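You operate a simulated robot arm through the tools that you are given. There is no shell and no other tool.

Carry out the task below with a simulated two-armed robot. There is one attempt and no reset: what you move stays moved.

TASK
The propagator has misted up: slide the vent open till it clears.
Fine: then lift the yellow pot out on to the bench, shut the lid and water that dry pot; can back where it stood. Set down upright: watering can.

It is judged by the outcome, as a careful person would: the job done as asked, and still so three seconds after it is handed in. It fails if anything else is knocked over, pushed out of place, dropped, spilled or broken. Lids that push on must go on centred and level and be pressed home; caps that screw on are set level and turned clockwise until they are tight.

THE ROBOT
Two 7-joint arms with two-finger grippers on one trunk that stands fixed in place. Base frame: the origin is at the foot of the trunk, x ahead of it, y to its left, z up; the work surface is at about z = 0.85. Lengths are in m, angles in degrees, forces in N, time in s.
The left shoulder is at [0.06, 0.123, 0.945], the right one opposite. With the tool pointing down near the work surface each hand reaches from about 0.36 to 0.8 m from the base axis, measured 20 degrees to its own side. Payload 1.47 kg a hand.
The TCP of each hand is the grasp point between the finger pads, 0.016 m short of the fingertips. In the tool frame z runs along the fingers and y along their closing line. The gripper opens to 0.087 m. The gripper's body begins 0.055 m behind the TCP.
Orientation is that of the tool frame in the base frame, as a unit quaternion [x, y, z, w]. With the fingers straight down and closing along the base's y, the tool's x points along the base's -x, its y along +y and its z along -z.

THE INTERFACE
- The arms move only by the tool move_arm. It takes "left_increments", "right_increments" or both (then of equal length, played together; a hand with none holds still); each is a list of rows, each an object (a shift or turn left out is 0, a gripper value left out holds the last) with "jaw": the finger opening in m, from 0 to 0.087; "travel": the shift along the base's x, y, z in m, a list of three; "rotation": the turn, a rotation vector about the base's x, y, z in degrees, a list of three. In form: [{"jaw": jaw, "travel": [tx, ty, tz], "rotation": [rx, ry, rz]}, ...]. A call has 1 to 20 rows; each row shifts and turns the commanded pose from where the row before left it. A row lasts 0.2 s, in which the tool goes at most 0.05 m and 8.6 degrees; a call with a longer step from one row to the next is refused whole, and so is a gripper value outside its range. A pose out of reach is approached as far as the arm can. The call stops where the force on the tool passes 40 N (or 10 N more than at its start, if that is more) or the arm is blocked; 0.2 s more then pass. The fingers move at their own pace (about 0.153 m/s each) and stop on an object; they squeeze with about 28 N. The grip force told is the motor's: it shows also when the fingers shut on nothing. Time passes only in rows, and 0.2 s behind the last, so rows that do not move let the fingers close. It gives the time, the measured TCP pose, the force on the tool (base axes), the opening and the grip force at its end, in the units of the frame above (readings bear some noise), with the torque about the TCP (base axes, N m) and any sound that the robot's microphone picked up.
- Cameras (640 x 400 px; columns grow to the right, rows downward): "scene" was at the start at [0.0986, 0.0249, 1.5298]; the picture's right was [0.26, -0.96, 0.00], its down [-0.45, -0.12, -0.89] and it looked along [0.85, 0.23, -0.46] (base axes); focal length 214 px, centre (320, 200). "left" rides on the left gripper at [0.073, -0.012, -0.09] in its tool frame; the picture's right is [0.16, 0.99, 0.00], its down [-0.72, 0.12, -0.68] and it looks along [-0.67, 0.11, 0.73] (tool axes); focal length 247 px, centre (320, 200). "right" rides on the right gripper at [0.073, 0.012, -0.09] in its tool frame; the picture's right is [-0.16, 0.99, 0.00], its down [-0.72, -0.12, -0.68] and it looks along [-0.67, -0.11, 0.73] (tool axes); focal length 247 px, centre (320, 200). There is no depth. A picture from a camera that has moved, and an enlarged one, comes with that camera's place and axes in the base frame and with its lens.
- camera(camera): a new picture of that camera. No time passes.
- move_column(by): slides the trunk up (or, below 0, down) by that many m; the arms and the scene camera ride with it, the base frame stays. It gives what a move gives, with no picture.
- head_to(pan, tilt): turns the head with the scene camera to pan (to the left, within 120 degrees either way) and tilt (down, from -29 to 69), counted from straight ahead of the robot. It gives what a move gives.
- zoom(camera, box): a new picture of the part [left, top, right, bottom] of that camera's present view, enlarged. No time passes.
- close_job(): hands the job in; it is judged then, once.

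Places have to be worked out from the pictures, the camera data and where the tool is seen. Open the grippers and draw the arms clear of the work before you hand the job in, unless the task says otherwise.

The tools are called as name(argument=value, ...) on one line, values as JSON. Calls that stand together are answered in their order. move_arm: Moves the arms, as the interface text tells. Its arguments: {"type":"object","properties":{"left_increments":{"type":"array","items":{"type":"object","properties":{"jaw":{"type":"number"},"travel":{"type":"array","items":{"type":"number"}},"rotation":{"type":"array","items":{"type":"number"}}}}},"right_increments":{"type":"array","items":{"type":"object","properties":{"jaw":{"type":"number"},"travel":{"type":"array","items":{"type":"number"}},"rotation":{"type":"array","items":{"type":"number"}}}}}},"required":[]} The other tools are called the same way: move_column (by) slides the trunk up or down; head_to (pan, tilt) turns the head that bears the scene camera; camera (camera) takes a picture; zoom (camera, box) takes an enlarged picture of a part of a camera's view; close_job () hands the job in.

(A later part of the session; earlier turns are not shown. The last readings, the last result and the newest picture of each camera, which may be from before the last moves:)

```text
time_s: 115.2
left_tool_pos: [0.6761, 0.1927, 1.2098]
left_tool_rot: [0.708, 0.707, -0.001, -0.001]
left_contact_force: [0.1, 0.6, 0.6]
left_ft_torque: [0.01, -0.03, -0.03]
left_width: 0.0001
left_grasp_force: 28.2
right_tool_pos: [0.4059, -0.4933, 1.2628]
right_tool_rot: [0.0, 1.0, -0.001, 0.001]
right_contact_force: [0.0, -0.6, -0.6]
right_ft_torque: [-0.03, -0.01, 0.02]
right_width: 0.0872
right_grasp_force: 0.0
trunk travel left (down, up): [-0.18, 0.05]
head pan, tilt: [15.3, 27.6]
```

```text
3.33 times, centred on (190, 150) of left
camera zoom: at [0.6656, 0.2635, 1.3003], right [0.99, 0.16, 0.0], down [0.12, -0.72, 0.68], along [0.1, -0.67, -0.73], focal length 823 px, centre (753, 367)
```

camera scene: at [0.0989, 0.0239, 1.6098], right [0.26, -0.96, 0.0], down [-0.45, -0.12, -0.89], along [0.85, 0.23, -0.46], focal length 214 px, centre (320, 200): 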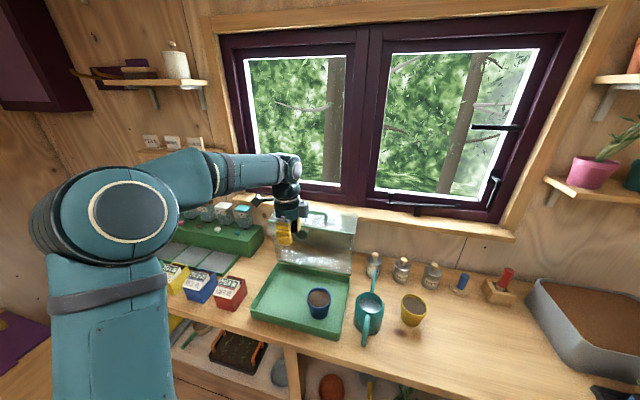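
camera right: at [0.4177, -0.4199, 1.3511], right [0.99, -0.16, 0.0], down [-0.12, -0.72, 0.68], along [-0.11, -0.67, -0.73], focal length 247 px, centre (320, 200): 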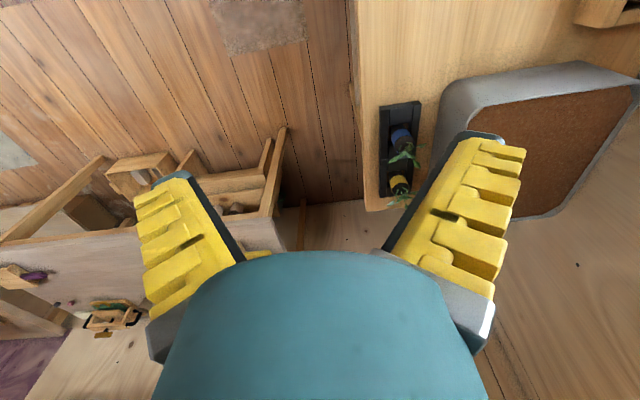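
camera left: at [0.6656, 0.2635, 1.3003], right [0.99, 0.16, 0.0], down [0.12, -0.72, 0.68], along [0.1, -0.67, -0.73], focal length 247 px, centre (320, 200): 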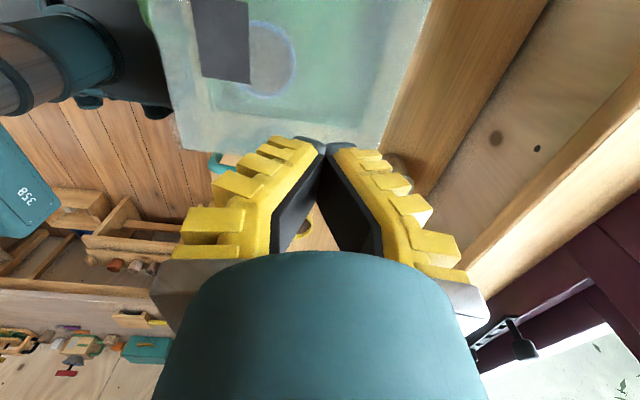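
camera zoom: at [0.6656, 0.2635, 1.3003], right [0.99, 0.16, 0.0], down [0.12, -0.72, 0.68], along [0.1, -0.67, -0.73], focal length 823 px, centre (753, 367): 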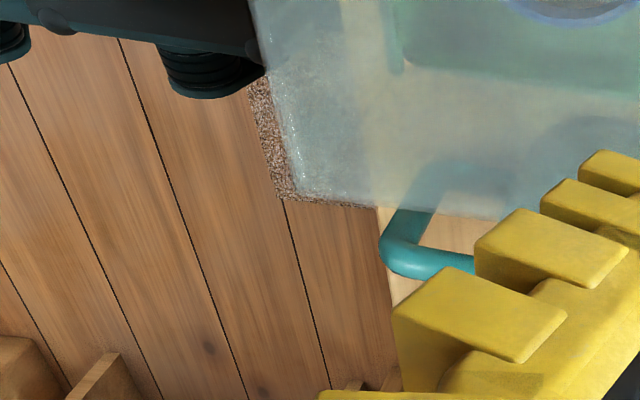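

Now the handle is visible: its top outer corner is at about (0.522, z 0.942), bar ~0.0125 thick, a loop 0.025 deep. I withdraw the left hand and bring the right hand to a pre-grasp behind the can handle, fingers pitched 45° forward-down.

move_arm(left_increments=[{"travel": [-0.03, 0.01, 0.01]}, {"travel": [-0.04, 0.01, 0.01]}, {"travel": [-0.04, 0.02, 0.01]}, {"travel": [-0.04, 0.02, 0.01]}, {"travel": [-0.04, 0.03, 0.01]}, {"travel": [-0.03, 0.03, 0.01]}, {"travel": [-0.02, 0.04, 0.0]}, {"travel": [-0.02, 0.04, 0.0]}, {"travel": [-0.02, 0.04, 0.0]}, {}, {}, {}, {}], right_increments=[{"jaw": 0.04, "travel": [0.0, 0.035, 0]}, {"travel": [0.0, 0.04, -0.01]}, {"travel": [0.0, 0.04, -0.01]}, {"travel": [0.0, 0.04, -0.01], "rotation": [0, -7.5, 0]}, {"travel": [0.0, 0.04, -0.015], "rotation": [0, -7.5, 0]}, {"travel": [0.0, 0.04, -0.015], "rotation": [0, -7.5, 0]}, {"travel": [0.0, 0.04, -0.015], "rotation": [0, -7.5, 0]}, {"travel": [0.005, 0.04, -0.015], "rotation": [0, -7.5, 0]}, {"travel": [0.005, 0.04, -0.015], "rotation": [0, -7.5, 0]}, {"travel": [0.005, 0.04, -0.015]}, {"travel": [0.005, 0.04, -0.02]}, {"travel": [0.005, 0.04, -0.02]}, {}])

camera(camera="right")

camera(camera="scene")

```text
refused: row 5 steps farther than a row can; nothing moved
```

```text
taken
camera right: at [0.333, -0.4803, 1.351], right [0.16, 0.99, 0.0], down [0.72, -0.12, 0.68], along [0.67, -0.11, -0.73], focal length 247 px, centre (320, 200)
```

right: 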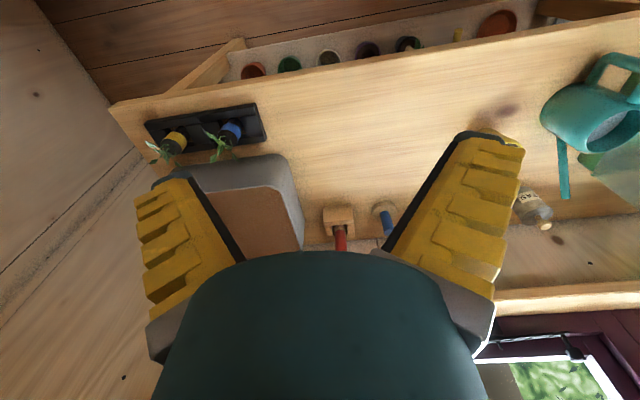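

```text
taken
camera scene: at [0.0972, 0.0251, 1.61], right [0.26, -0.96, 0.0], down [-0.45, -0.12, -0.89], along [0.85, 0.23, -0.46], focal length 214 px, centre (320, 200)
```

scene: 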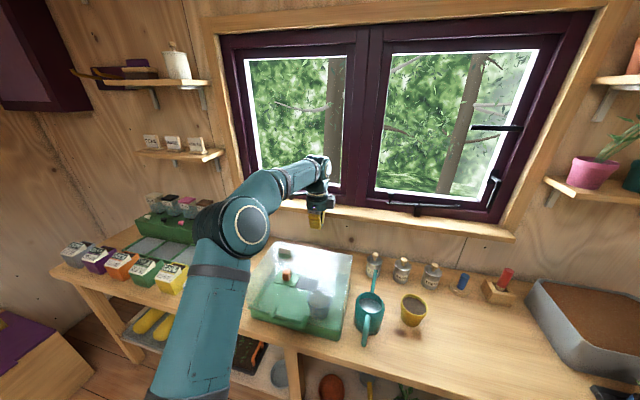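

One left-hand row was too long; I repeat with it trimmed.

move_arm(left_increments=[{"travel": [-0.03, 0.01, 0.01]}, {"travel": [-0.04, 0.01, 0.01]}, {"travel": [-0.04, 0.02, 0.01]}, {"travel": [-0.04, 0.02, 0.01]}, {"travel": [-0.035, 0.03, 0.01]}, {"travel": [-0.03, 0.03, 0.01]}, {"travel": [-0.02, 0.04, 0.0]}, {"travel": [-0.02, 0.04, 0.0]}, {"travel": [-0.02, 0.04, 0.0]}, {}, {}, {}, {}], right_increments=[{"jaw": 0.04, "travel": [0.0, 0.035, 0]}, {"travel": [0.0, 0.04, -0.01]}, {"travel": [0.0, 0.04, -0.01]}, {"travel": [0.0, 0.04, -0.01], "rotation": [0, -7.5, 0]}, {"travel": [0.0, 0.04, -0.015], "rotation": [0, -7.5, 0]}, {"travel": [0.0, 0.04, -0.015], "rotation": [0, -7.5, 0]}, {"travel": [0.0, 0.04, -0.015], "rotation": [0, -7.5, 0]}, {"travel": [0.005, 0.04, -0.015], "rotation": [0, -7.5, 0]}, {"travel": [0.005, 0.04, -0.015], "rotation": [0, -7.5, 0]}, {"travel": [0.005, 0.04, -0.015]}, {"travel": [0.005, 0.04, -0.02]}, {"travel": [0.005, 0.04, -0.02]}, {}])

camera(camera="right")

camera(camera="scene")

```text
time_s: 118.0
left_tool_pos: [0.4023, 0.4308, 1.2732]
left_tool_rot: [0.707, 0.707, -0.002, -0.002]
left_contact_force: [-0.8, 0.5, -0.3]
left_ft_torque: [0.03, -0.02, 0.01]
left_width: 0.0
left_grasp_force: 27.9
right_tool_pos: [0.4533, -0.0162, 1.1123]
right_tool_rot: [0.0, 0.924, 0.0, 0.384]
right_contact_force: [0.3, 0.0, 0.5]
right_ft_torque: [0.01, 0.0, 0.0]
right_width: 0.0458
right_grasp_force: 4.2
right hand out of reach, approached as far as the arm can: row 9
trunk travel left (down, up): [-0.18, 0.05]
head pan, tilt: [15.3, 27.6]
```

```text
taken
camera right: at [0.3375, -0.0047, 1.1246], right [0.11, 0.99, 0.11], down [0.03, -0.12, 0.99], along [0.99, -0.11, -0.04], focal length 247 px, centre (320, 200)
```

right: 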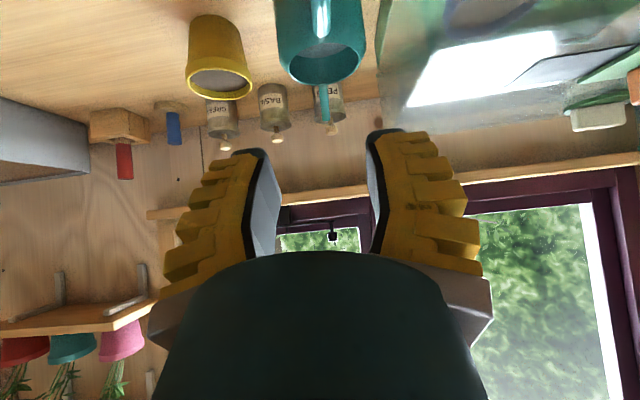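

```text
taken
camera scene: at [0.0979, 0.0241, 1.6099], right [0.26, -0.96, 0.0], down [-0.45, -0.12, -0.89], along [0.85, 0.23, -0.46], focal length 214 px, centre (320, 200)
```

scene: 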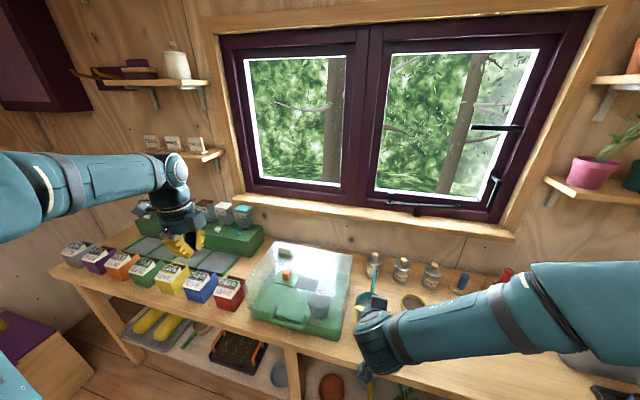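

The hand is behind and above the handle. I zoom to get its lateral position.

zoom(camera="right", box=[240, 0, 400, 100])

```text
4.00 times, centred on (320, 50) of right
camera zoom: at [0.3375, -0.0047, 1.1246], right [0.11, 0.99, 0.11], down [0.03, -0.12, 0.99], along [0.99, -0.11, -0.04], focal length 988 px, centre (320, 800)
```

zoom: 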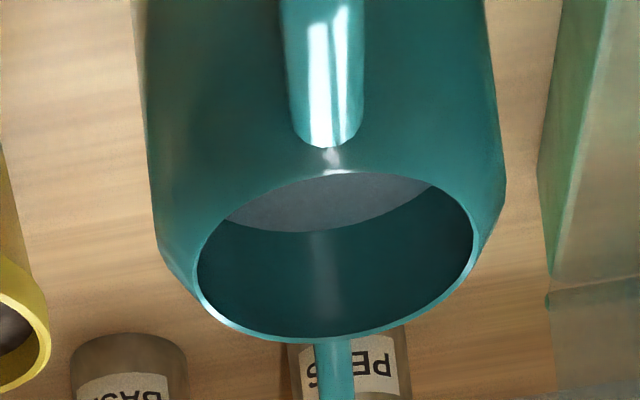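

The handle lies at y≈−0.008 at its outer corner, the can being yawed about −4°. I match that yaw and go down to the pre-grasp on the 45° line to the handle's upper corner.

move_arm(right_increments=[{"travel": [0.0045, 0.003, -0.03], "rotation": [0, 0, -1]}, {"travel": [0.0045, 0.003, -0.03], "rotation": [0, 0, -1]}, {"travel": [0.0045, 0.003, -0.03], "rotation": [0, 0, -1]}, {"travel": [0.0045, 0.003, -0.029], "rotation": [0, 0, -1]}, {}])

camera(camera="right")

zoom(camera="scene", box=[320, 250, 440, 370])

```text
time_s: 119.2
left_tool_pos: [0.4031, 0.4316, 1.2706]
left_tool_rot: [0.707, 0.707, -0.001, -0.002]
left_contact_force: [0.4, 0.8, 0.7]
left_ft_torque: [-0.03, -0.01, -0.03]
left_width: 0.0
left_grasp_force: 28.0
right_tool_pos: [0.4711, -0.0024, 0.9936]
right_tool_rot: [0.032, 0.923, -0.014, 0.384]
right_contact_force: [-0.6, -0.1, 0.2]
right_ft_torque: [0.0, -0.02, 0.02]
right_width: 0.0456
right_grasp_force: 4.2
trunk travel left (down, up): [-0.18, 0.05]
head pan, tilt: [15.3, 27.6]
```

```text
taken
camera right: at [0.3568, 0.0182, 1.0045], right [0.18, 0.98, 0.11], down [0.02, -0.12, 0.99], along [0.98, -0.18, -0.04], focal length 247 px, centre (320, 200)
```

right: 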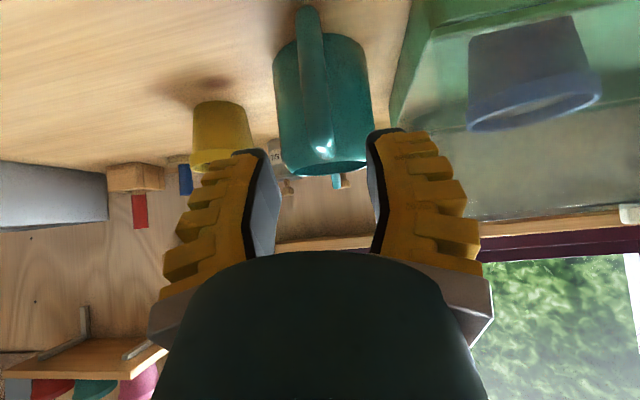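

```text
3.33 times, centred on (380, 310) of scene
camera zoom: at [0.0981, 0.0248, 1.6099], right [0.26, -0.96, 0.0], down [-0.45, -0.12, -0.89], along [0.85, 0.23, -0.46], focal length 715 px, centre (120, -167)
```

zoom: 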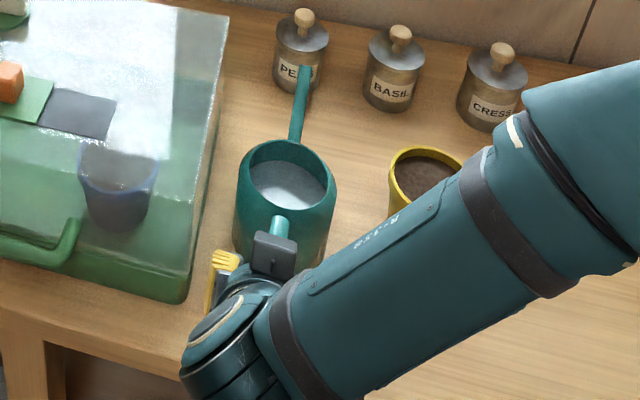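

Handle is centred between the fingers. I advance 5 cm along the finger line and check.

move_arm(right_increments=[{"travel": [0.0117, -0.0015, -0.0118]}, {"travel": [0.0118, -0.001, -0.0118]}, {"travel": [0.0118, -0.001, -0.0118]}, {}])

camera(camera="right")

zoom(camera="scene", box=[340, 270, 420, 350])

```text
time_s: 120.2
left_tool_pos: [0.4031, 0.4298, 1.2708]
left_tool_rot: [0.707, 0.707, -0.002, -0.002]
left_contact_force: [-0.6, 0.2, -0.6]
left_ft_torque: [0.0, 0.0, -0.02]
left_width: 0.0002
left_grasp_force: 28.0
right_tool_pos: [0.5062, -0.0052, 0.9559]
right_tool_rot: [0.031, 0.923, -0.013, 0.382]
right_contact_force: [-0.1, 0.2, 0.7]
right_ft_torque: [0.01, 0.01, 0.04]
right_width: 0.0457
right_grasp_force: 4.2
trunk travel left (down, up): [-0.18, 0.05]
head pan, tilt: [15.3, 27.6]
```

```text
taken
camera right: at [0.3918, 0.0149, 0.9684], right [0.18, 0.98, 0.11], down [0.02, -0.12, 0.99], along [0.98, -0.18, -0.04], focal length 247 px, centre (320, 200)
```

right: 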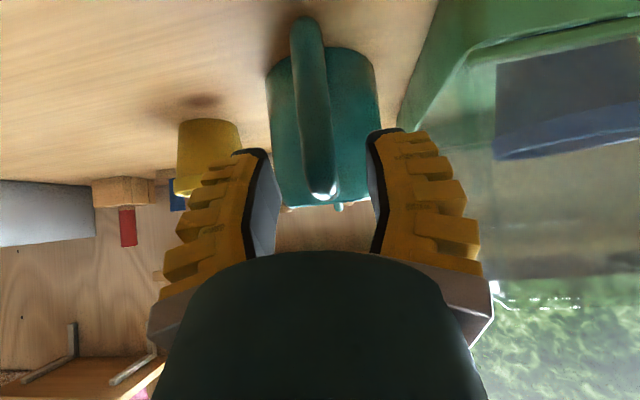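

```text
5.00 times, centred on (380, 310) of scene
camera zoom: at [0.0982, 0.025, 1.6099], right [0.26, -0.96, 0.0], down [-0.45, -0.12, -0.89], along [0.85, 0.23, -0.46], focal length 1072 px, centre (20, -350)
```

zoom: 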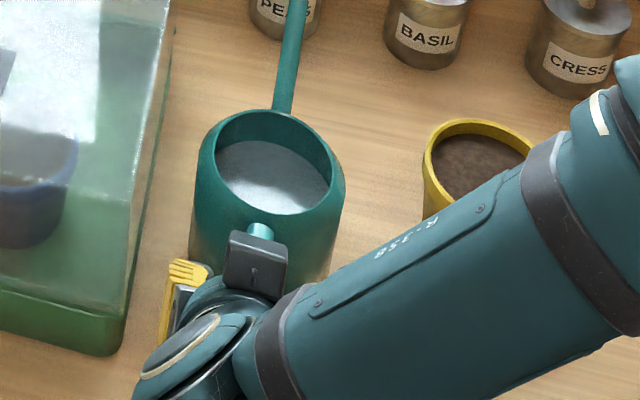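

Aligned: the handle's top corner is 1.9 cm ahead along the fingers. I advance 2.7 cm so that the corner sits between TCP and palm.

move_arm(right_increments=[{"travel": [0.0065, -0.0005, -0.0065]}, {"travel": [0.0065, -0.0004, -0.0065]}, {"travel": [0.006, -0.0004, -0.0061]}, {}])

camera(camera="right")

```text
time_s: 121.2
left_tool_pos: [0.4018, 0.4308, 1.2722]
left_tool_rot: [0.707, 0.707, -0.002, -0.002]
left_contact_force: [0.8, 0.3, 0.0]
left_ft_torque: [-0.01, 0.02, 0.02]
left_width: 0.0
left_grasp_force: 28.6
right_tool_pos: [0.5254, -0.0063, 0.9374]
right_tool_rot: [0.033, 0.923, -0.014, 0.382]
right_contact_force: [0.8, -0.3, 0.1]
right_ft_torque: [0.0, 0.02, -0.01]
right_width: 0.0457
right_grasp_force: 4.4
trunk travel left (down, up): [-0.18, 0.05]
head pan, tilt: [15.3, 27.6]
```

```text
taken
camera right: at [0.4121, 0.0135, 0.9494], right [0.18, 0.98, 0.11], down [0.02, -0.12, 0.99], along [0.98, -0.18, -0.04], focal length 247 px, centre (320, 200)
```

right: 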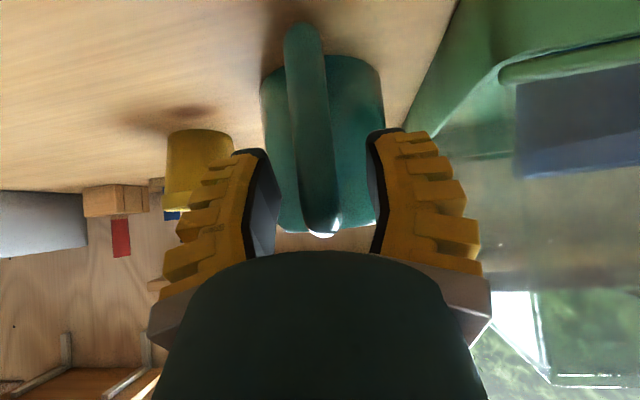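

No contact, and the bar passes between the fingers. I close on the handle.

move_arm(right_increments=[{"jaw": 0.02}, {}, {"jaw": 0.0}, {}, {}])

camera(camera="right")

zoom(camera="scene", box=[340, 270, 420, 350])

```text
time_s: 122.4
left_tool_pos: [0.4033, 0.4302, 1.272]
left_tool_rot: [0.707, 0.707, -0.001, -0.002]
left_contact_force: [-0.1, -0.2, 0.3]
left_ft_torque: [-0.01, 0.0, 0.02]
left_width: 0.0001
left_grasp_force: 27.9
right_tool_pos: [0.5255, -0.0075, 0.939]
right_tool_rot: [0.032, 0.923, -0.013, 0.382]
right_contact_force: [-0.2, 0.2, 1.6]
right_ft_torque: [-0.02, -0.48, 0.02]
right_width: 0.014
right_grasp_force: 28.0
trunk travel left (down, up): [-0.18, 0.05]
head pan, tilt: [15.3, 27.6]
```

```text
taken
camera right: at [0.4119, 0.0136, 0.9496], right [0.18, 0.98, 0.11], down [0.02, -0.12, 0.99], along [0.98, -0.18, -0.04], focal length 247 px, centre (320, 200)
```

right: 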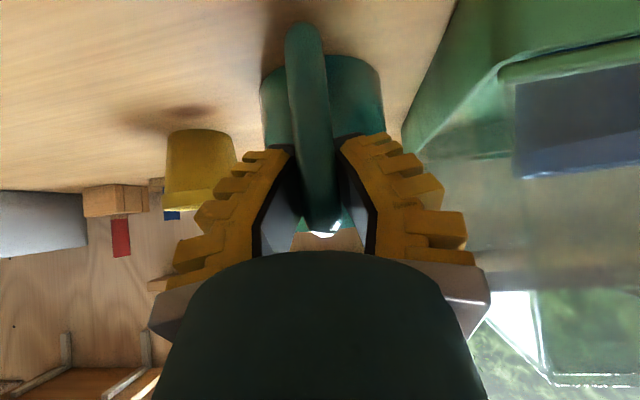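

```text
5.00 times, centred on (380, 310) of scene
camera zoom: at [0.0982, 0.0249, 1.6099], right [0.26, -0.96, 0.0], down [-0.45, -0.12, -0.89], along [0.85, 0.23, -0.46], focal length 1072 px, centre (20, -350)
```

zoom: 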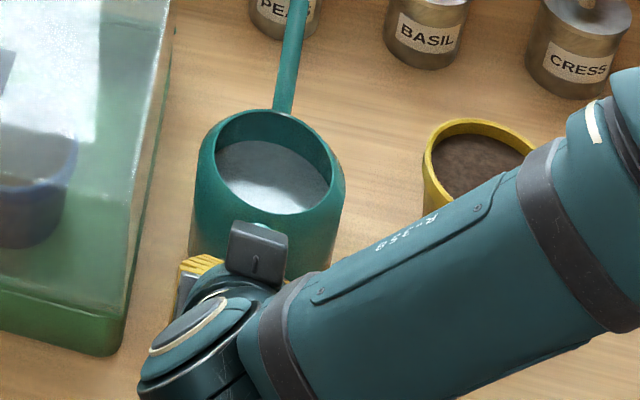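

The handle is gripped (0.014 wide) and the can has not moved. I lift by a few millimetres and check weight and droop.

move_arm(right_increments=[{"travel": [0, 0, 0.002]}, {"travel": [0, 0, 0.002]}, {"travel": [0, 0, 0.002]}, {}])

camera(camera="right")

zoom(camera="scene", box=[340, 260, 420, 340])

```text
time_s: 123.4
left_tool_pos: [0.4043, 0.4322, 1.2716]
left_tool_rot: [0.707, 0.707, -0.002, -0.002]
left_contact_force: [0.3, 0.1, 0.2]
left_ft_torque: [0.02, 0.01, -0.01]
left_width: 0.0001
left_grasp_force: 27.9
right_tool_pos: [0.526, -0.0063, 0.9434]
right_tool_rot: [0.031, 0.924, -0.013, 0.382]
right_contact_force: [1.1, 0.1, 0.5]
right_ft_torque: [0.01, 0.1, -0.03]
right_width: 0.0081
right_grasp_force: 28.5
trunk travel left (down, up): [-0.18, 0.05]
head pan, tilt: [15.3, 27.6]
```

```text
taken
camera right: at [0.4109, 0.0136, 0.9551], right [0.18, 0.98, 0.11], down [0.02, -0.12, 0.99], along [0.98, -0.18, -0.04], focal length 247 px, centre (320, 200)
```

right: 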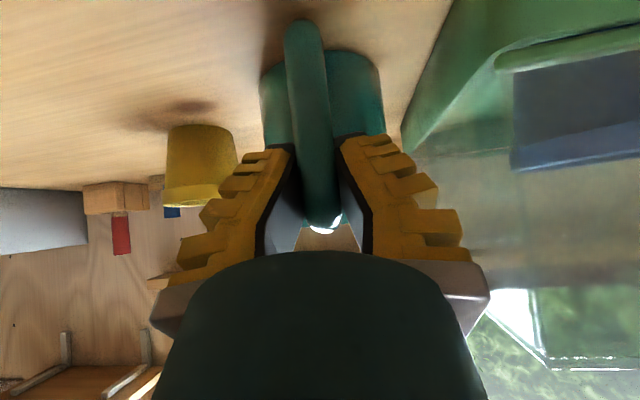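

```text
5.00 times, centred on (380, 300) of scene
camera zoom: at [0.0989, 0.0248, 1.6098], right [0.26, -0.96, 0.0], down [-0.45, -0.12, -0.89], along [0.85, 0.23, -0.46], focal length 1072 px, centre (20, -300)
```

zoom: 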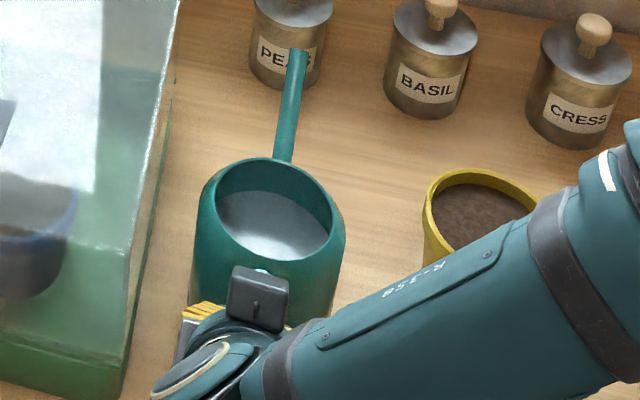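

The fingers slid up a little along the bar without taking load yet. I keep lifting in small steps to see when they catch under the upper part of the handle.

move_arm(right_increments=[{"travel": [0, 0, 0.002]}, {"travel": [0, 0, 0.002]}, {}])

zoom(camera="scene", box=[340, 260, 420, 340])

zoom(camera="right", box=[220, 0, 420, 260])

```text
time_s: 124.2
left_tool_pos: [0.404, 0.4317, 1.2721]
left_tool_rot: [0.707, 0.707, -0.002, -0.002]
left_contact_force: [-0.5, -0.3, 0.2]
left_ft_torque: [0.0, 0.0, 0.02]
left_width: 0.0
left_grasp_force: 28.1
right_tool_pos: [0.5255, -0.0063, 0.947]
right_tool_rot: [0.031, 0.924, -0.013, 0.381]
right_contact_force: [0.2, -1.3, -5.6]
right_ft_torque: [0.04, 0.54, 0.01]
right_width: 0.0069
right_grasp_force: 28.3
trunk travel left (down, up): [-0.18, 0.05]
head pan, tilt: [15.3, 27.6]
```

```text
5.00 times, centred on (380, 300) of scene
camera zoom: at [0.0992, 0.0248, 1.6098], right [0.26, -0.96, 0.0], down [-0.45, -0.12, -0.89], along [0.85, 0.23, -0.46], focal length 1072 px, centre (20, -300)
```

zoom: 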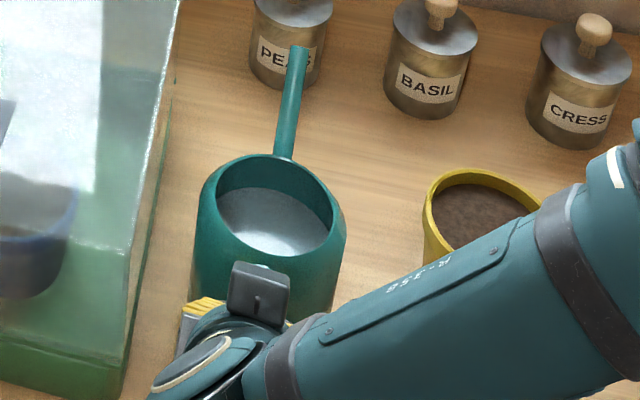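

```text
1.54 times, centred on (320, 130) of right
camera zoom: at [0.4113, 0.0137, 0.9591], right [0.18, 0.98, 0.11], down [0.02, -0.12, 0.99], along [0.98, -0.18, -0.04], focal length 380 px, centre (320, 308)
```

zoom: 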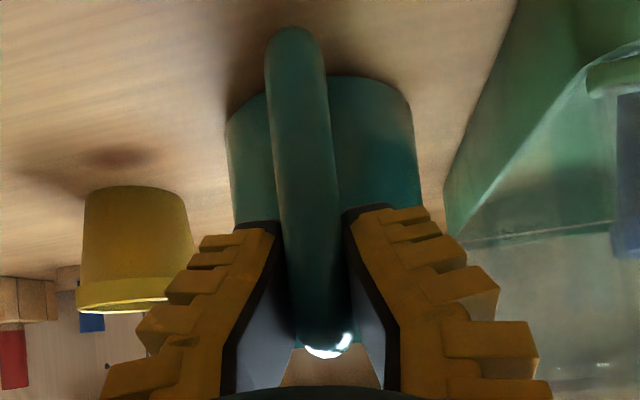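

Now the load is taken (5.6 N). I lift another centimetre and check whether the can stays level.

move_arm(right_increments=[{"travel": [0, 0, 0.003]}, {"travel": [0, 0, 0.003]}, {"travel": [0, 0, 0.004]}, {}])

zoom(camera="scene", box=[340, 260, 420, 340])

zoom(camera="right", box=[220, 0, 420, 260])

```text
time_s: 125.2
left_tool_pos: [0.4032, 0.4306, 1.2722]
left_tool_rot: [0.707, 0.707, -0.001, -0.002]
left_contact_force: [-0.6, -0.5, 0.4]
left_ft_torque: [0.01, -0.01, -0.02]
left_width: 0.0
left_grasp_force: 27.9
right_tool_pos: [0.525, -0.0069, 0.9574]
right_tool_rot: [0.031, 0.923, -0.013, 0.383]
right_contact_force: [-1.0, 0.1, -6.6]
right_ft_torque: [0.01, 0.52, 0.01]
right_width: 0.0068
right_grasp_force: 27.9
trunk travel left (down, up): [-0.18, 0.05]
head pan, tilt: [15.3, 27.6]
```

```text
5.00 times, centred on (380, 300) of scene
camera zoom: at [0.0992, 0.0249, 1.6098], right [0.26, -0.96, 0.0], down [-0.45, -0.12, -0.89], along [0.85, 0.23, -0.46], focal length 1072 px, centre (20, -300)
```

zoom: 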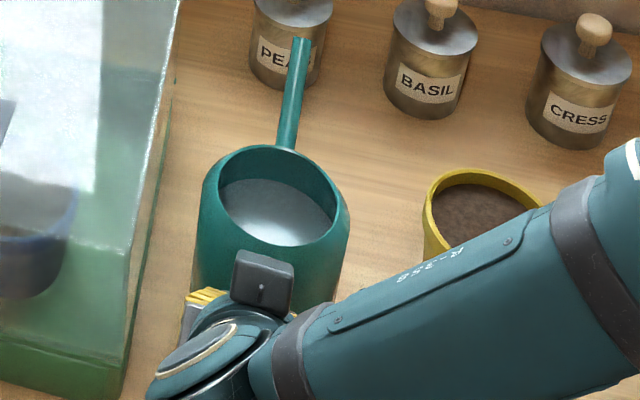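

```text
1.54 times, centred on (320, 130) of right
camera zoom: at [0.4114, 0.0127, 0.9693], right [0.18, 0.98, 0.11], down [0.02, -0.12, 0.99], along [0.98, -0.18, -0.04], focal length 380 px, centre (320, 308)
```

zoom: 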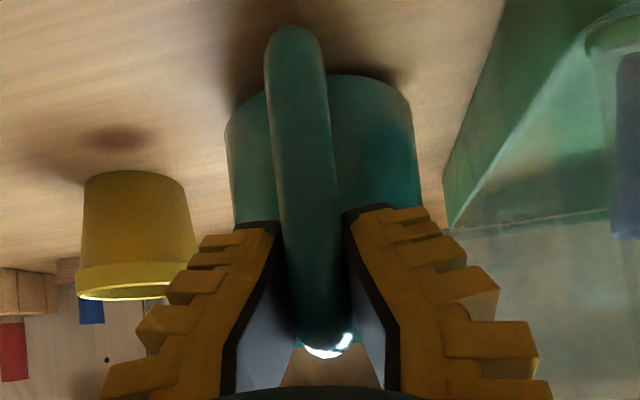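

The can hangs level and steady (about 6 N). I lift it slowly straight up by 12 cm.

move_arm(right_increments=[{"travel": [0, 0, 0.006]}, {"travel": [0, 0, 0.01]}, {"travel": [0, 0, 0.012]}, {"travel": [0, 0, 0.013]}, {"travel": [0, 0, 0.013]}, {"travel": [0, 0, 0.013]}, {"travel": [0, 0, 0.013]}, {"travel": [0, 0, 0.013]}, {"travel": [0, 0, 0.012]}, {"travel": [0, 0, 0.01]}, {"travel": [0, 0, 0.005]}, {}])

camera(camera="scene")

zoom(camera="scene", box=[330, 230, 450, 330])

camera(camera="right")

```text
time_s: 127.8
left_tool_pos: [0.4027, 0.4308, 1.2722]
left_tool_rot: [0.707, 0.707, -0.002, -0.002]
left_contact_force: [0.4, -0.3, 0.0]
left_ft_torque: [0.0, 0.01, -0.01]
left_width: 0.0
left_grasp_force: 27.9
right_tool_pos: [0.5253, -0.0066, 1.0783]
right_tool_rot: [0.033, 0.923, -0.014, 0.383]
right_contact_force: [-0.5, -0.9, -6.1]
right_ft_torque: [0.03, 0.51, 0.0]
right_width: 0.0071
right_grasp_force: 28.4
trunk travel left (down, up): [-0.18, 0.05]
head pan, tilt: [15.3, 27.6]
```

```text
taken
camera scene: at [0.0992, 0.0249, 1.6098], right [0.26, -0.96, 0.0], down [-0.45, -0.12, -0.89], along [0.85, 0.23, -0.46], focal length 214 px, centre (320, 200)
```

scene: 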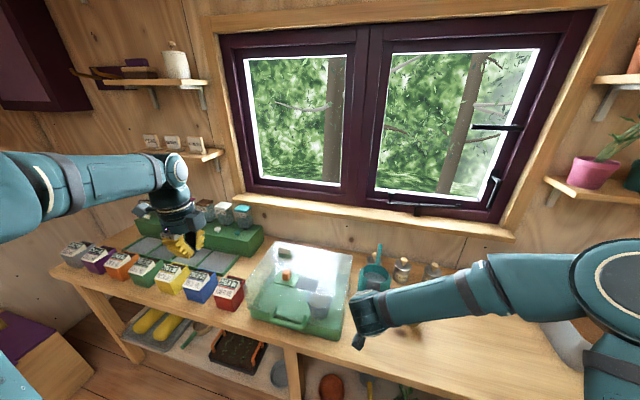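

```text
4.00 times, centred on (390, 280) of scene
camera zoom: at [0.0992, 0.0249, 1.6098], right [0.26, -0.96, 0.0], down [-0.45, -0.12, -0.89], along [0.85, 0.23, -0.46], focal length 858 px, centre (40, -120)
```

zoom: 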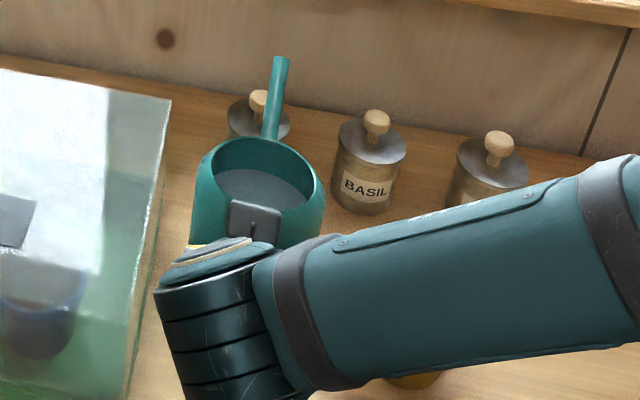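

```text
taken
camera right: at [0.4118, 0.0129, 1.0896], right [0.18, 0.98, 0.11], down [0.02, -0.12, 0.99], along [0.98, -0.18, -0.04], focal length 247 px, centre (320, 200)
```

right: 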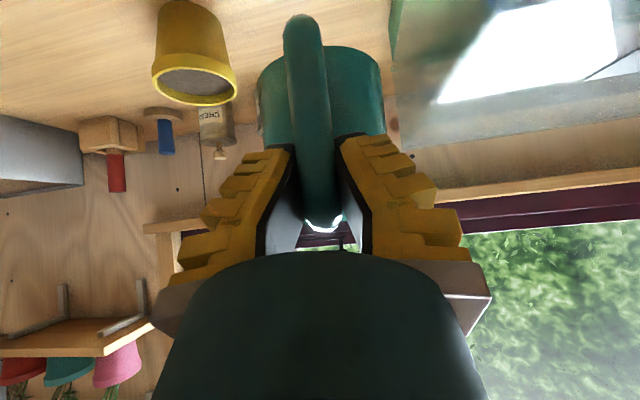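

The can is steady. I swing it to the right while yawing +34° so that its spout points over towards the yellow pot, keeping the base well above the pot's rim.

move_arm(right_increments=[{"travel": [-0.002, -0.008, 0], "rotation": [0, 0, 1]}, {"travel": [-0.004, -0.015, 0], "rotation": [0, 0, 2]}, {"travel": [-0.004, -0.0175, 0], "rotation": [0, 0, 2.2]}, {"travel": [-0.004, -0.0175, 0], "rotation": [0, 0, 2.2]}, {"travel": [-0.004, -0.0175, 0], "rotation": [0, 0, 2.2]}, {"travel": [-0.004, -0.0175, 0], "rotation": [0, 0, 2.2]}, {"travel": [-0.004, -0.0175, 0], "rotation": [0, 0, 2.2]}, {"travel": [-0.004, -0.0175, 0], "rotation": [0, 0, 2.2]}, {"travel": [-0.004, -0.0175, 0], "rotation": [0, 0, 2.2]}, {"travel": [-0.004, -0.0175, 0], "rotation": [0, 0, 2.2]}, {"travel": [-0.004, -0.0175, 0], "rotation": [0, 0, 2.2]}, {"travel": [-0.004, -0.0175, 0], "rotation": [0, 0, 2.2]}, {"travel": [-0.004, -0.0175, 0], "rotation": [0, 0, 2.2]}, {"travel": [-0.004, -0.0175, 0], "rotation": [0, 0, 2.2]}, {"travel": [-0.004, -0.0175, 0], "rotation": [0, 0, 2.2]}, {"travel": [-0.004, -0.0175, 0], "rotation": [0, 0, 1.6]}, {"travel": [-0.003, -0.01, 0], "rotation": [0, 0, 1]}, {}])

camera(camera="scene")

camera(camera="right")

```text
time_s: 131.6
left_tool_pos: [0.4032, 0.4309, 1.2712]
left_tool_rot: [0.707, 0.708, -0.001, -0.002]
left_contact_force: [0.4, -0.2, 0.5]
left_ft_torque: [0.0, 0.0, -0.02]
left_width: 0.0
left_grasp_force: 28.1
right_tool_pos: [0.459, -0.2854, 1.0777]
right_tool_rot: [-0.242, 0.892, 0.1, 0.369]
right_contact_force: [-0.5, 0.3, -6.6]
right_ft_torque: [-0.22, 0.43, 0.0]
right_width: 0.0081
right_grasp_force: 28.2
trunk travel left (down, up): [-0.18, 0.05]
head pan, tilt: [15.3, 27.6]
```

```text
taken
camera scene: at [0.0992, 0.0245, 1.6098], right [0.26, -0.96, 0.0], down [-0.45, -0.12, -0.89], along [0.85, 0.23, -0.46], focal length 214 px, centre (320, 200)
```

scene: 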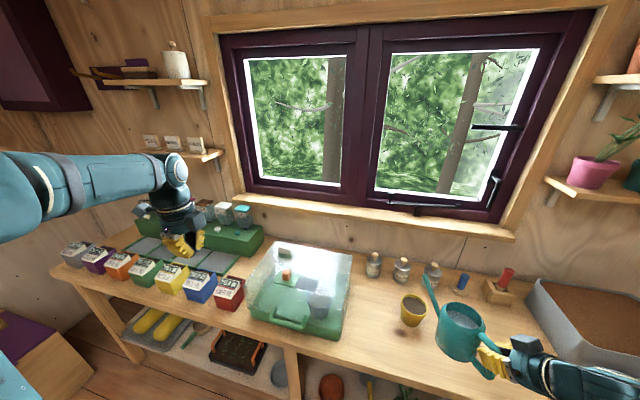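

```text
taken
camera right: at [0.3544, -0.3325, 1.0893], right [-0.4, 0.91, 0.11], down [0.09, -0.08, 0.99], along [0.91, 0.41, -0.04], focal length 247 px, centre (320, 200)
```

right: 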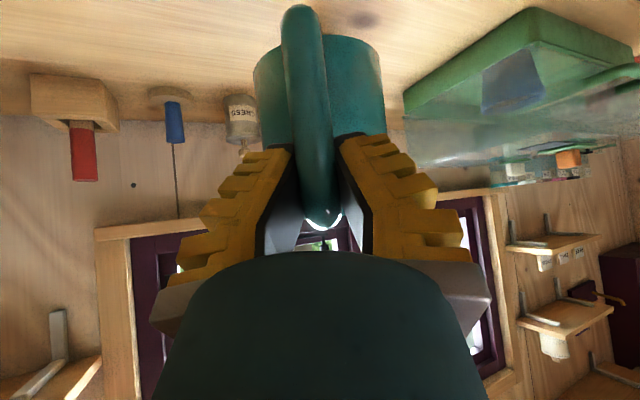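

The scene camera now sees the can, spout and pot well. I zoom in to work out where the spout tip is relative to the pot.

zoom(camera="scene", box=[380, 250, 520, 380])

```text
3.08 times, centred on (450, 315) of scene
camera zoom: at [0.0992, 0.0245, 1.6098], right [0.26, -0.96, 0.0], down [-0.45, -0.12, -0.89], along [0.85, 0.23, -0.46], focal length 660 px, centre (-80, -154)
```

zoom: 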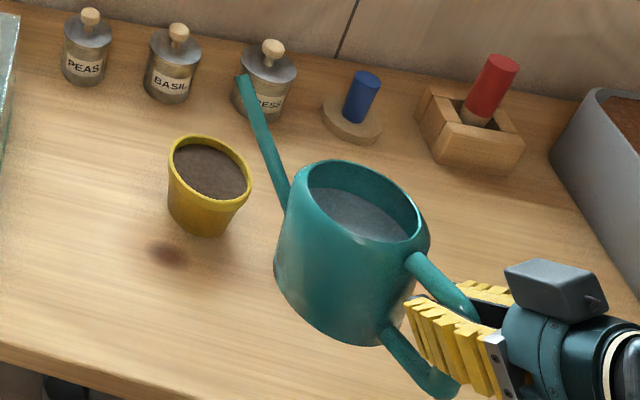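

The spout tip is right above the pot at about (0.656, −0.167, 1.08); the can has settled about 6° nose-down in the grip. I lower it over the pot to roughly 5 cm above the rim, just short of pouring.

move_arm(right_increments=[{"travel": [0, 0, -0.008], "rotation": [-0.25, 0.433, 0]}, {"travel": [0, 0, -0.012], "rotation": [-0.25, 0.433, 0]}, {"travel": [0, 0, -0.013], "rotation": [-0.25, 0.433, 0]}, {"travel": [0, 0, -0.013], "rotation": [-0.25, 0.433, 0]}, {"travel": [0, 0, -0.013], "rotation": [-0.25, 0.433, 0]}, {"travel": [0, 0, -0.013], "rotation": [-0.25, 0.433, 0]}, {"travel": [0, 0, -0.012], "rotation": [-0.25, 0.433, 0]}, {"travel": [0, 0, -0.008], "rotation": [-0.25, 0.433, 0]}])

zoom(camera="scene", box=[380, 250, 520, 380])

camera(camera="right")

```text
time_s: 133.4
left_tool_pos: [0.4038, 0.4298, 1.2706]
left_tool_rot: [0.707, 0.707, -0.002, -0.003]
left_contact_force: [-0.9, -0.3, -0.2]
left_ft_torque: [0.02, -0.02, -0.04]
left_width: 0.0
left_grasp_force: 28.0
right_tool_pos: [0.4593, -0.2843, 0.9863]
right_tool_rot: [-0.245, 0.904, 0.091, 0.339]
right_contact_force: [-0.5, -0.6, -6.3]
right_ft_torque: [-0.22, 0.41, 0.0]
right_width: 0.0082
right_grasp_force: 28.0
trunk travel left (down, up): [-0.18, 0.05]
head pan, tilt: [15.3, 27.6]
```

```text
3.08 times, centred on (450, 315) of scene
camera zoom: at [0.0991, 0.0243, 1.6098], right [0.26, -0.96, 0.0], down [-0.45, -0.12, -0.89], along [0.85, 0.23, -0.46], focal length 660 px, centre (-80, -154)
```

zoom: 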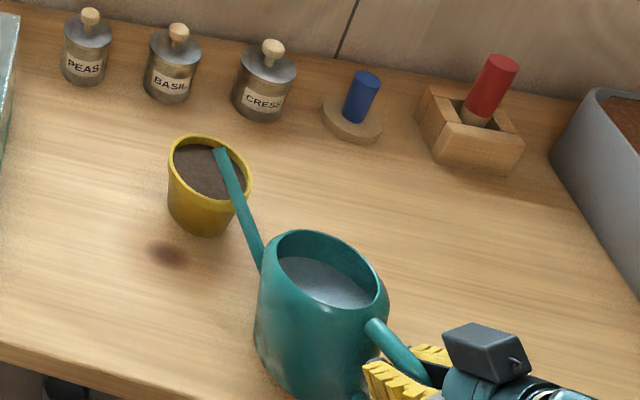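

```text
taken
camera right: at [0.3557, -0.3308, 1.0058], right [-0.39, 0.91, 0.1], down [0.14, -0.05, 0.99], along [0.91, 0.4, -0.11], focal length 247 px, centre (320, 200)
```

right: 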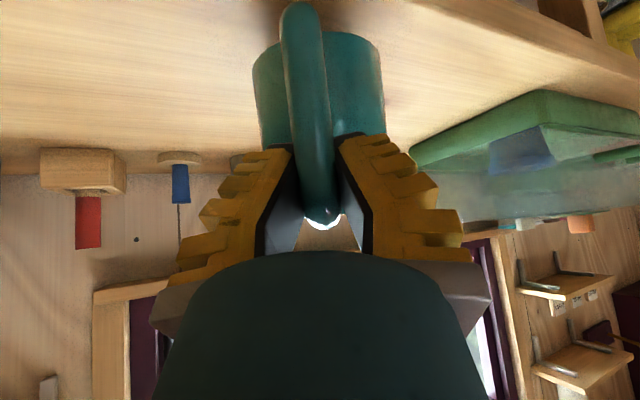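

The tip is over the pot opening about 5 cm above the rim. I tilt by a further 4° slowly, raising the hand to keep the tip in place, and look for flow.

move_arm(right_increments=[{"travel": [0.0004, 0.0002, 0.004], "rotation": [-0.5, 0.866, 0]}, {"travel": [0.0004, 0.0002, 0.004], "rotation": [-0.5, 0.866, 0]}, {"travel": [0.0004, 0.0002, 0.004], "rotation": [-0.5, 0.866, 0]}, {"travel": [0.0004, 0.0002, 0.004], "rotation": [-0.5, 0.866, 0]}, {}])

zoom(camera="scene", box=[390, 260, 490, 350])

```text
time_s: 134.6
left_tool_pos: [0.4021, 0.4305, 1.2716]
left_tool_rot: [0.707, 0.707, -0.001, -0.002]
left_contact_force: [-0.1, 0.5, 0.2]
left_ft_torque: [-0.04, -0.04, 0.01]
left_width: 0.0
left_grasp_force: 28.6
right_tool_pos: [0.4623, -0.284, 1.002]
right_tool_rot: [-0.247, 0.916, 0.083, 0.306]
right_contact_force: [0.1, -0.1, -6.5]
right_ft_torque: [-0.18, 0.37, 0.0]
right_width: 0.0082
right_grasp_force: 27.7
trunk travel left (down, up): [-0.18, 0.05]
head pan, tilt: [15.3, 27.6]
```

```text
4.44 times, centred on (440, 305) of scene
camera zoom: at [0.099, 0.0244, 1.6098], right [0.26, -0.96, 0.0], down [-0.45, -0.12, -0.89], along [0.85, 0.23, -0.46], focal length 953 px, centre (-213, -267)
```

zoom: 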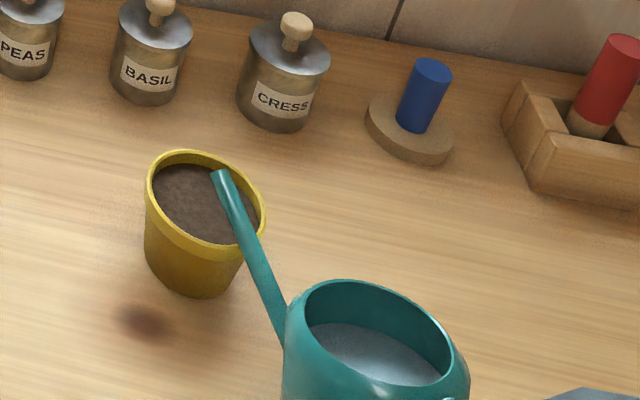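

No flow yet. I tilt another 4°, keeping the tip over the pot.

move_arm(right_increments=[{"travel": [0.0006, 0.0003, 0.004], "rotation": [-0.5, 0.866, 0]}, {"travel": [0.0006, 0.0003, 0.004], "rotation": [-0.5, 0.866, 0]}, {"travel": [0.0006, 0.0003, 0.004], "rotation": [-0.5, 0.866, 0]}, {"travel": [0.0006, 0.0003, 0.004], "rotation": [-0.5, 0.866, 0]}, {}])

zoom(camera="scene", box=[390, 260, 490, 350])

```text
time_s: 135.8
left_tool_pos: [0.4043, 0.4317, 1.2713]
left_tool_rot: [0.708, 0.706, -0.002, -0.002]
left_contact_force: [-0.3, -0.4, 0.5]
left_ft_torque: [-0.01, -0.02, 0.01]
left_width: 0.0
left_grasp_force: 28.2
right_tool_pos: [0.4641, -0.2832, 1.0168]
right_tool_rot: [-0.251, 0.926, 0.075, 0.274]
right_contact_force: [0.4, -0.2, -5.4]
right_ft_torque: [-0.2, 0.34, 0.01]
right_width: 0.0083
right_grasp_force: 28.1
trunk travel left (down, up): [-0.18, 0.05]
head pan, tilt: [15.3, 27.6]
```

```text
4.44 times, centred on (440, 305) of scene
camera zoom: at [0.0991, 0.0245, 1.6098], right [0.26, -0.96, 0.0], down [-0.45, -0.12, -0.89], along [0.85, 0.23, -0.46], focal length 953 px, centre (-213, -267)
```

zoom: 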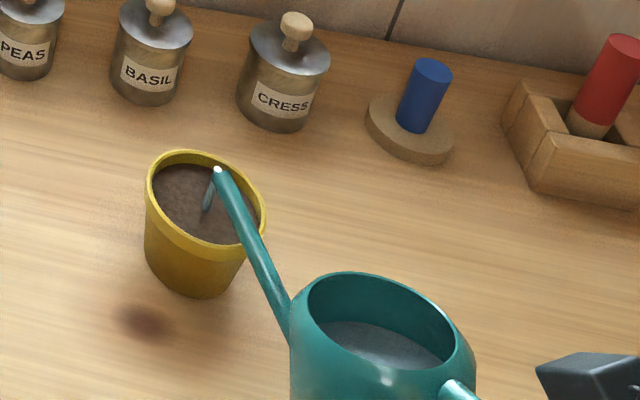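

Water is flowing from the spout into the pot. I hold this tilt for a second and watch.

move_arm(right_increments=[{}, {}, {}, {}])

zoom(camera="scene", box=[390, 260, 490, 350])

```text
time_s: 136.8
left_tool_pos: [0.404, 0.4327, 1.2708]
left_tool_rot: [0.707, 0.707, -0.002, -0.001]
left_contact_force: [0.2, 0.0, -0.3]
left_ft_torque: [-0.02, 0.02, -0.03]
left_width: 0.0003
left_grasp_force: 27.6
right_tool_pos: [0.4631, -0.284, 1.0183]
right_tool_rot: [-0.25, 0.925, 0.075, 0.275]
right_contact_force: [-0.5, -0.2, -5.6]
right_ft_torque: [-0.21, 0.31, 0.02]
right_width: 0.0087
right_grasp_force: 27.9
trunk travel left (down, up): [-0.18, 0.05]
head pan, tilt: [15.3, 27.6]
```

```text
4.44 times, centred on (440, 305) of scene
camera zoom: at [0.0991, 0.0246, 1.6098], right [0.26, -0.96, 0.0], down [-0.45, -0.12, -0.89], along [0.85, 0.23, -0.46], focal length 953 px, centre (-213, -267)
```

zoom: 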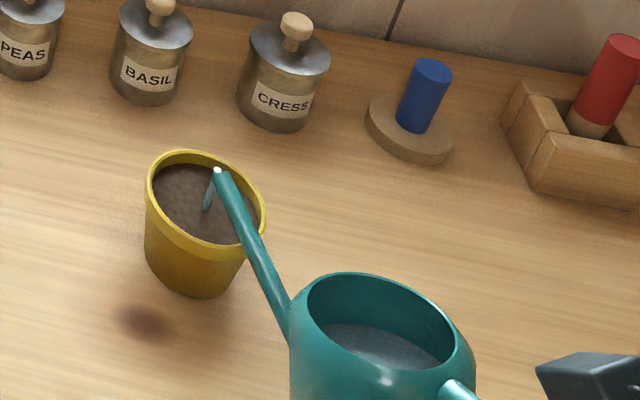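

It keeps flowing. I hold on longer and check the soil colour.

move_arm(right_increments=[{}, {}, {}, {}, {}, {}, {}, {}])

zoom(camera="scene", box=[390, 260, 490, 350])

```text
time_s: 138.6
left_tool_pos: [0.4026, 0.431, 1.2723]
left_tool_rot: [0.707, 0.707, -0.002, -0.003]
left_contact_force: [-0.6, -0.2, -0.1]
left_ft_torque: [0.01, 0.03, -0.01]
left_width: 0.0
left_grasp_force: 28.2
right_tool_pos: [0.4642, -0.2838, 1.0187]
right_tool_rot: [-0.25, 0.926, 0.075, 0.274]
right_contact_force: [0.6, -1.0, -6.1]
right_ft_torque: [-0.22, 0.33, 0.0]
right_width: 0.0087
right_grasp_force: 27.8
trunk travel left (down, up): [-0.18, 0.05]
head pan, tilt: [15.3, 27.6]
```

```text
4.44 times, centred on (440, 305) of scene
camera zoom: at [0.0991, 0.0246, 1.6098], right [0.26, -0.96, 0.0], down [-0.45, -0.12, -0.89], along [0.85, 0.23, -0.46], focal length 953 px, centre (-213, -267)
```

zoom: 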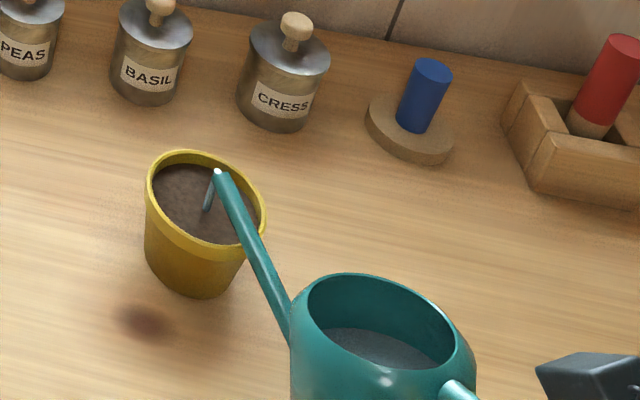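

The level in the can is dropping. I zoom tightly on the soil.

zoom(camera="scene", box=[415, 285, 455, 320])

move_arm(right_increments=[{}, {}, {}, {}, {}, {}])

zoom(camera="scene", box=[415, 285, 455, 320])

```text
11.43 times, centred on (435, 302) of scene
camera zoom: at [0.0991, 0.0246, 1.6098], right [0.26, -0.96, 0.0], down [-0.45, -0.12, -0.89], along [0.85, 0.23, -0.46], focal length 2451 px, centre (-994, -971)
```

zoom: 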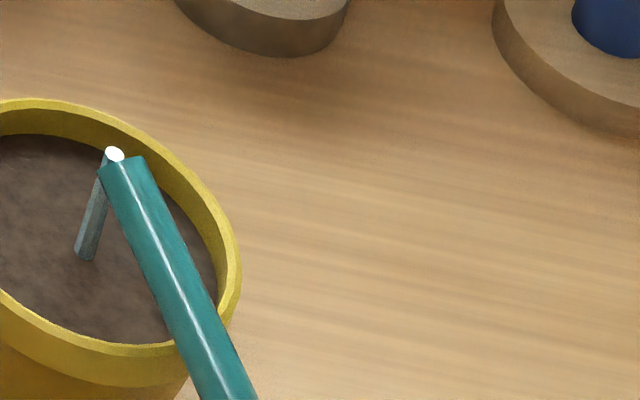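

```text
time_s: 140.0
left_tool_pos: [0.4024, 0.4309, 1.2721]
left_tool_rot: [0.707, 0.707, -0.002, -0.003]
left_contact_force: [0.4, 0.2, -0.1]
left_ft_torque: [0.0, 0.06, 0.03]
left_width: 0.0001
left_grasp_force: 28.4
right_tool_pos: [0.4642, -0.2827, 1.018]
right_tool_rot: [-0.25, 0.925, 0.075, 0.275]
right_contact_force: [1.3, 0.1, -6.6]
right_ft_torque: [-0.2, 0.31, 0.01]
right_width: 0.0085
right_grasp_force: 28.0
trunk travel left (down, up): [-0.18, 0.05]
head pan, tilt: [15.3, 27.6]
```

```text
11.43 times, centred on (435, 302) of scene
camera zoom: at [0.0991, 0.0246, 1.6098], right [0.26, -0.96, 0.0], down [-0.45, -0.12, -0.89], along [0.85, 0.23, -0.46], focal length 2451 px, centre (-994, -971)
```

zoom: 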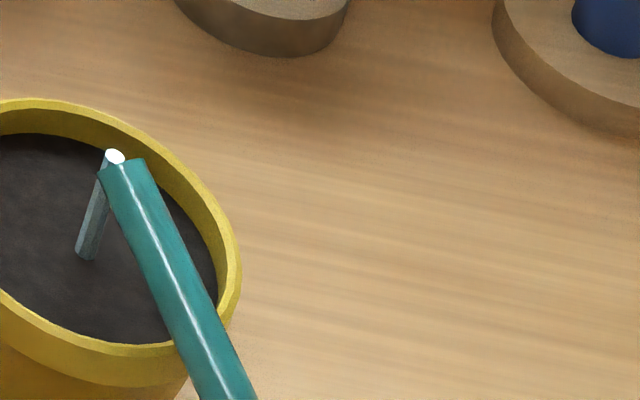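

The soil has turned dark: the pot is watered. I tilt the can back promptly, with the tip still over the pot, to a slightly nose-up attitude.

move_arm(right_increments=[{"rotation": [1, -1.732, 0]}, {"rotation": [1, -1.732, 0]}, {"rotation": [1, -1.732, 0]}, {"rotation": [1, -1.732, 0]}, {"rotation": [1, -1.732, 0]}, {"rotation": [1, -1.732, 0]}, {"rotation": [1, -1.732, 0]}, {"rotation": [1, -1.732, 0]}, {"rotation": [1, -1.732, 0]}, {}])

zoom(camera="scene", box=[380, 250, 520, 380])

camera(camera="right")

```text
time_s: 142.2
left_tool_pos: [0.403, 0.4323, 1.272]
left_tool_rot: [0.707, 0.707, -0.002, -0.002]
left_contact_force: [0.0, -0.3, -0.2]
left_ft_torque: [0.01, -0.01, 0.01]
left_width: 0.0001
left_grasp_force: 27.9
right_tool_pos: [0.4655, -0.2828, 1.0185]
right_tool_rot: [-0.236, 0.871, 0.112, 0.416]
right_contact_force: [-1.3, -0.1, -3.4]
right_ft_torque: [0.01, 0.02, 0.03]
right_width: 0.0058
right_grasp_force: 27.6
trunk travel left (down, up): [-0.18, 0.05]
head pan, tilt: [15.3, 27.6]
```

```text
3.08 times, centred on (450, 315) of scene
camera zoom: at [0.0987, 0.0248, 1.6098], right [0.26, -0.96, 0.0], down [-0.45, -0.12, -0.89], along [0.85, 0.23, -0.46], focal length 660 px, centre (-80, -154)
```

zoom: 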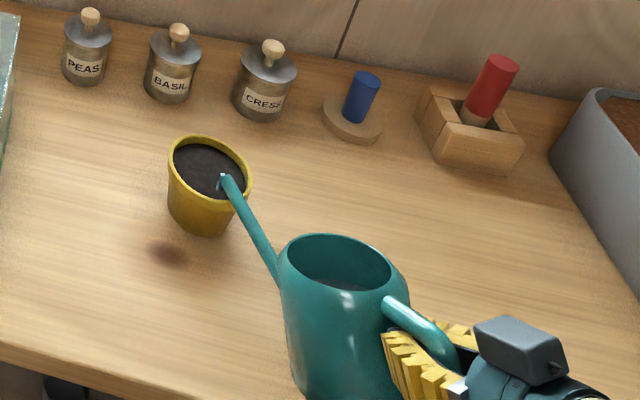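

```text
taken
camera right: at [0.3586, -0.3302, 1.0181], right [-0.41, 0.9, 0.12], down [-0.01, -0.14, 0.99], along [0.91, 0.41, 0.06], focal length 247 px, centre (320, 200)
```

right: 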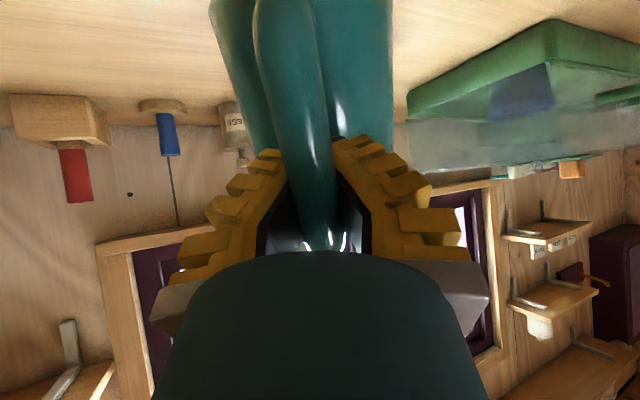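

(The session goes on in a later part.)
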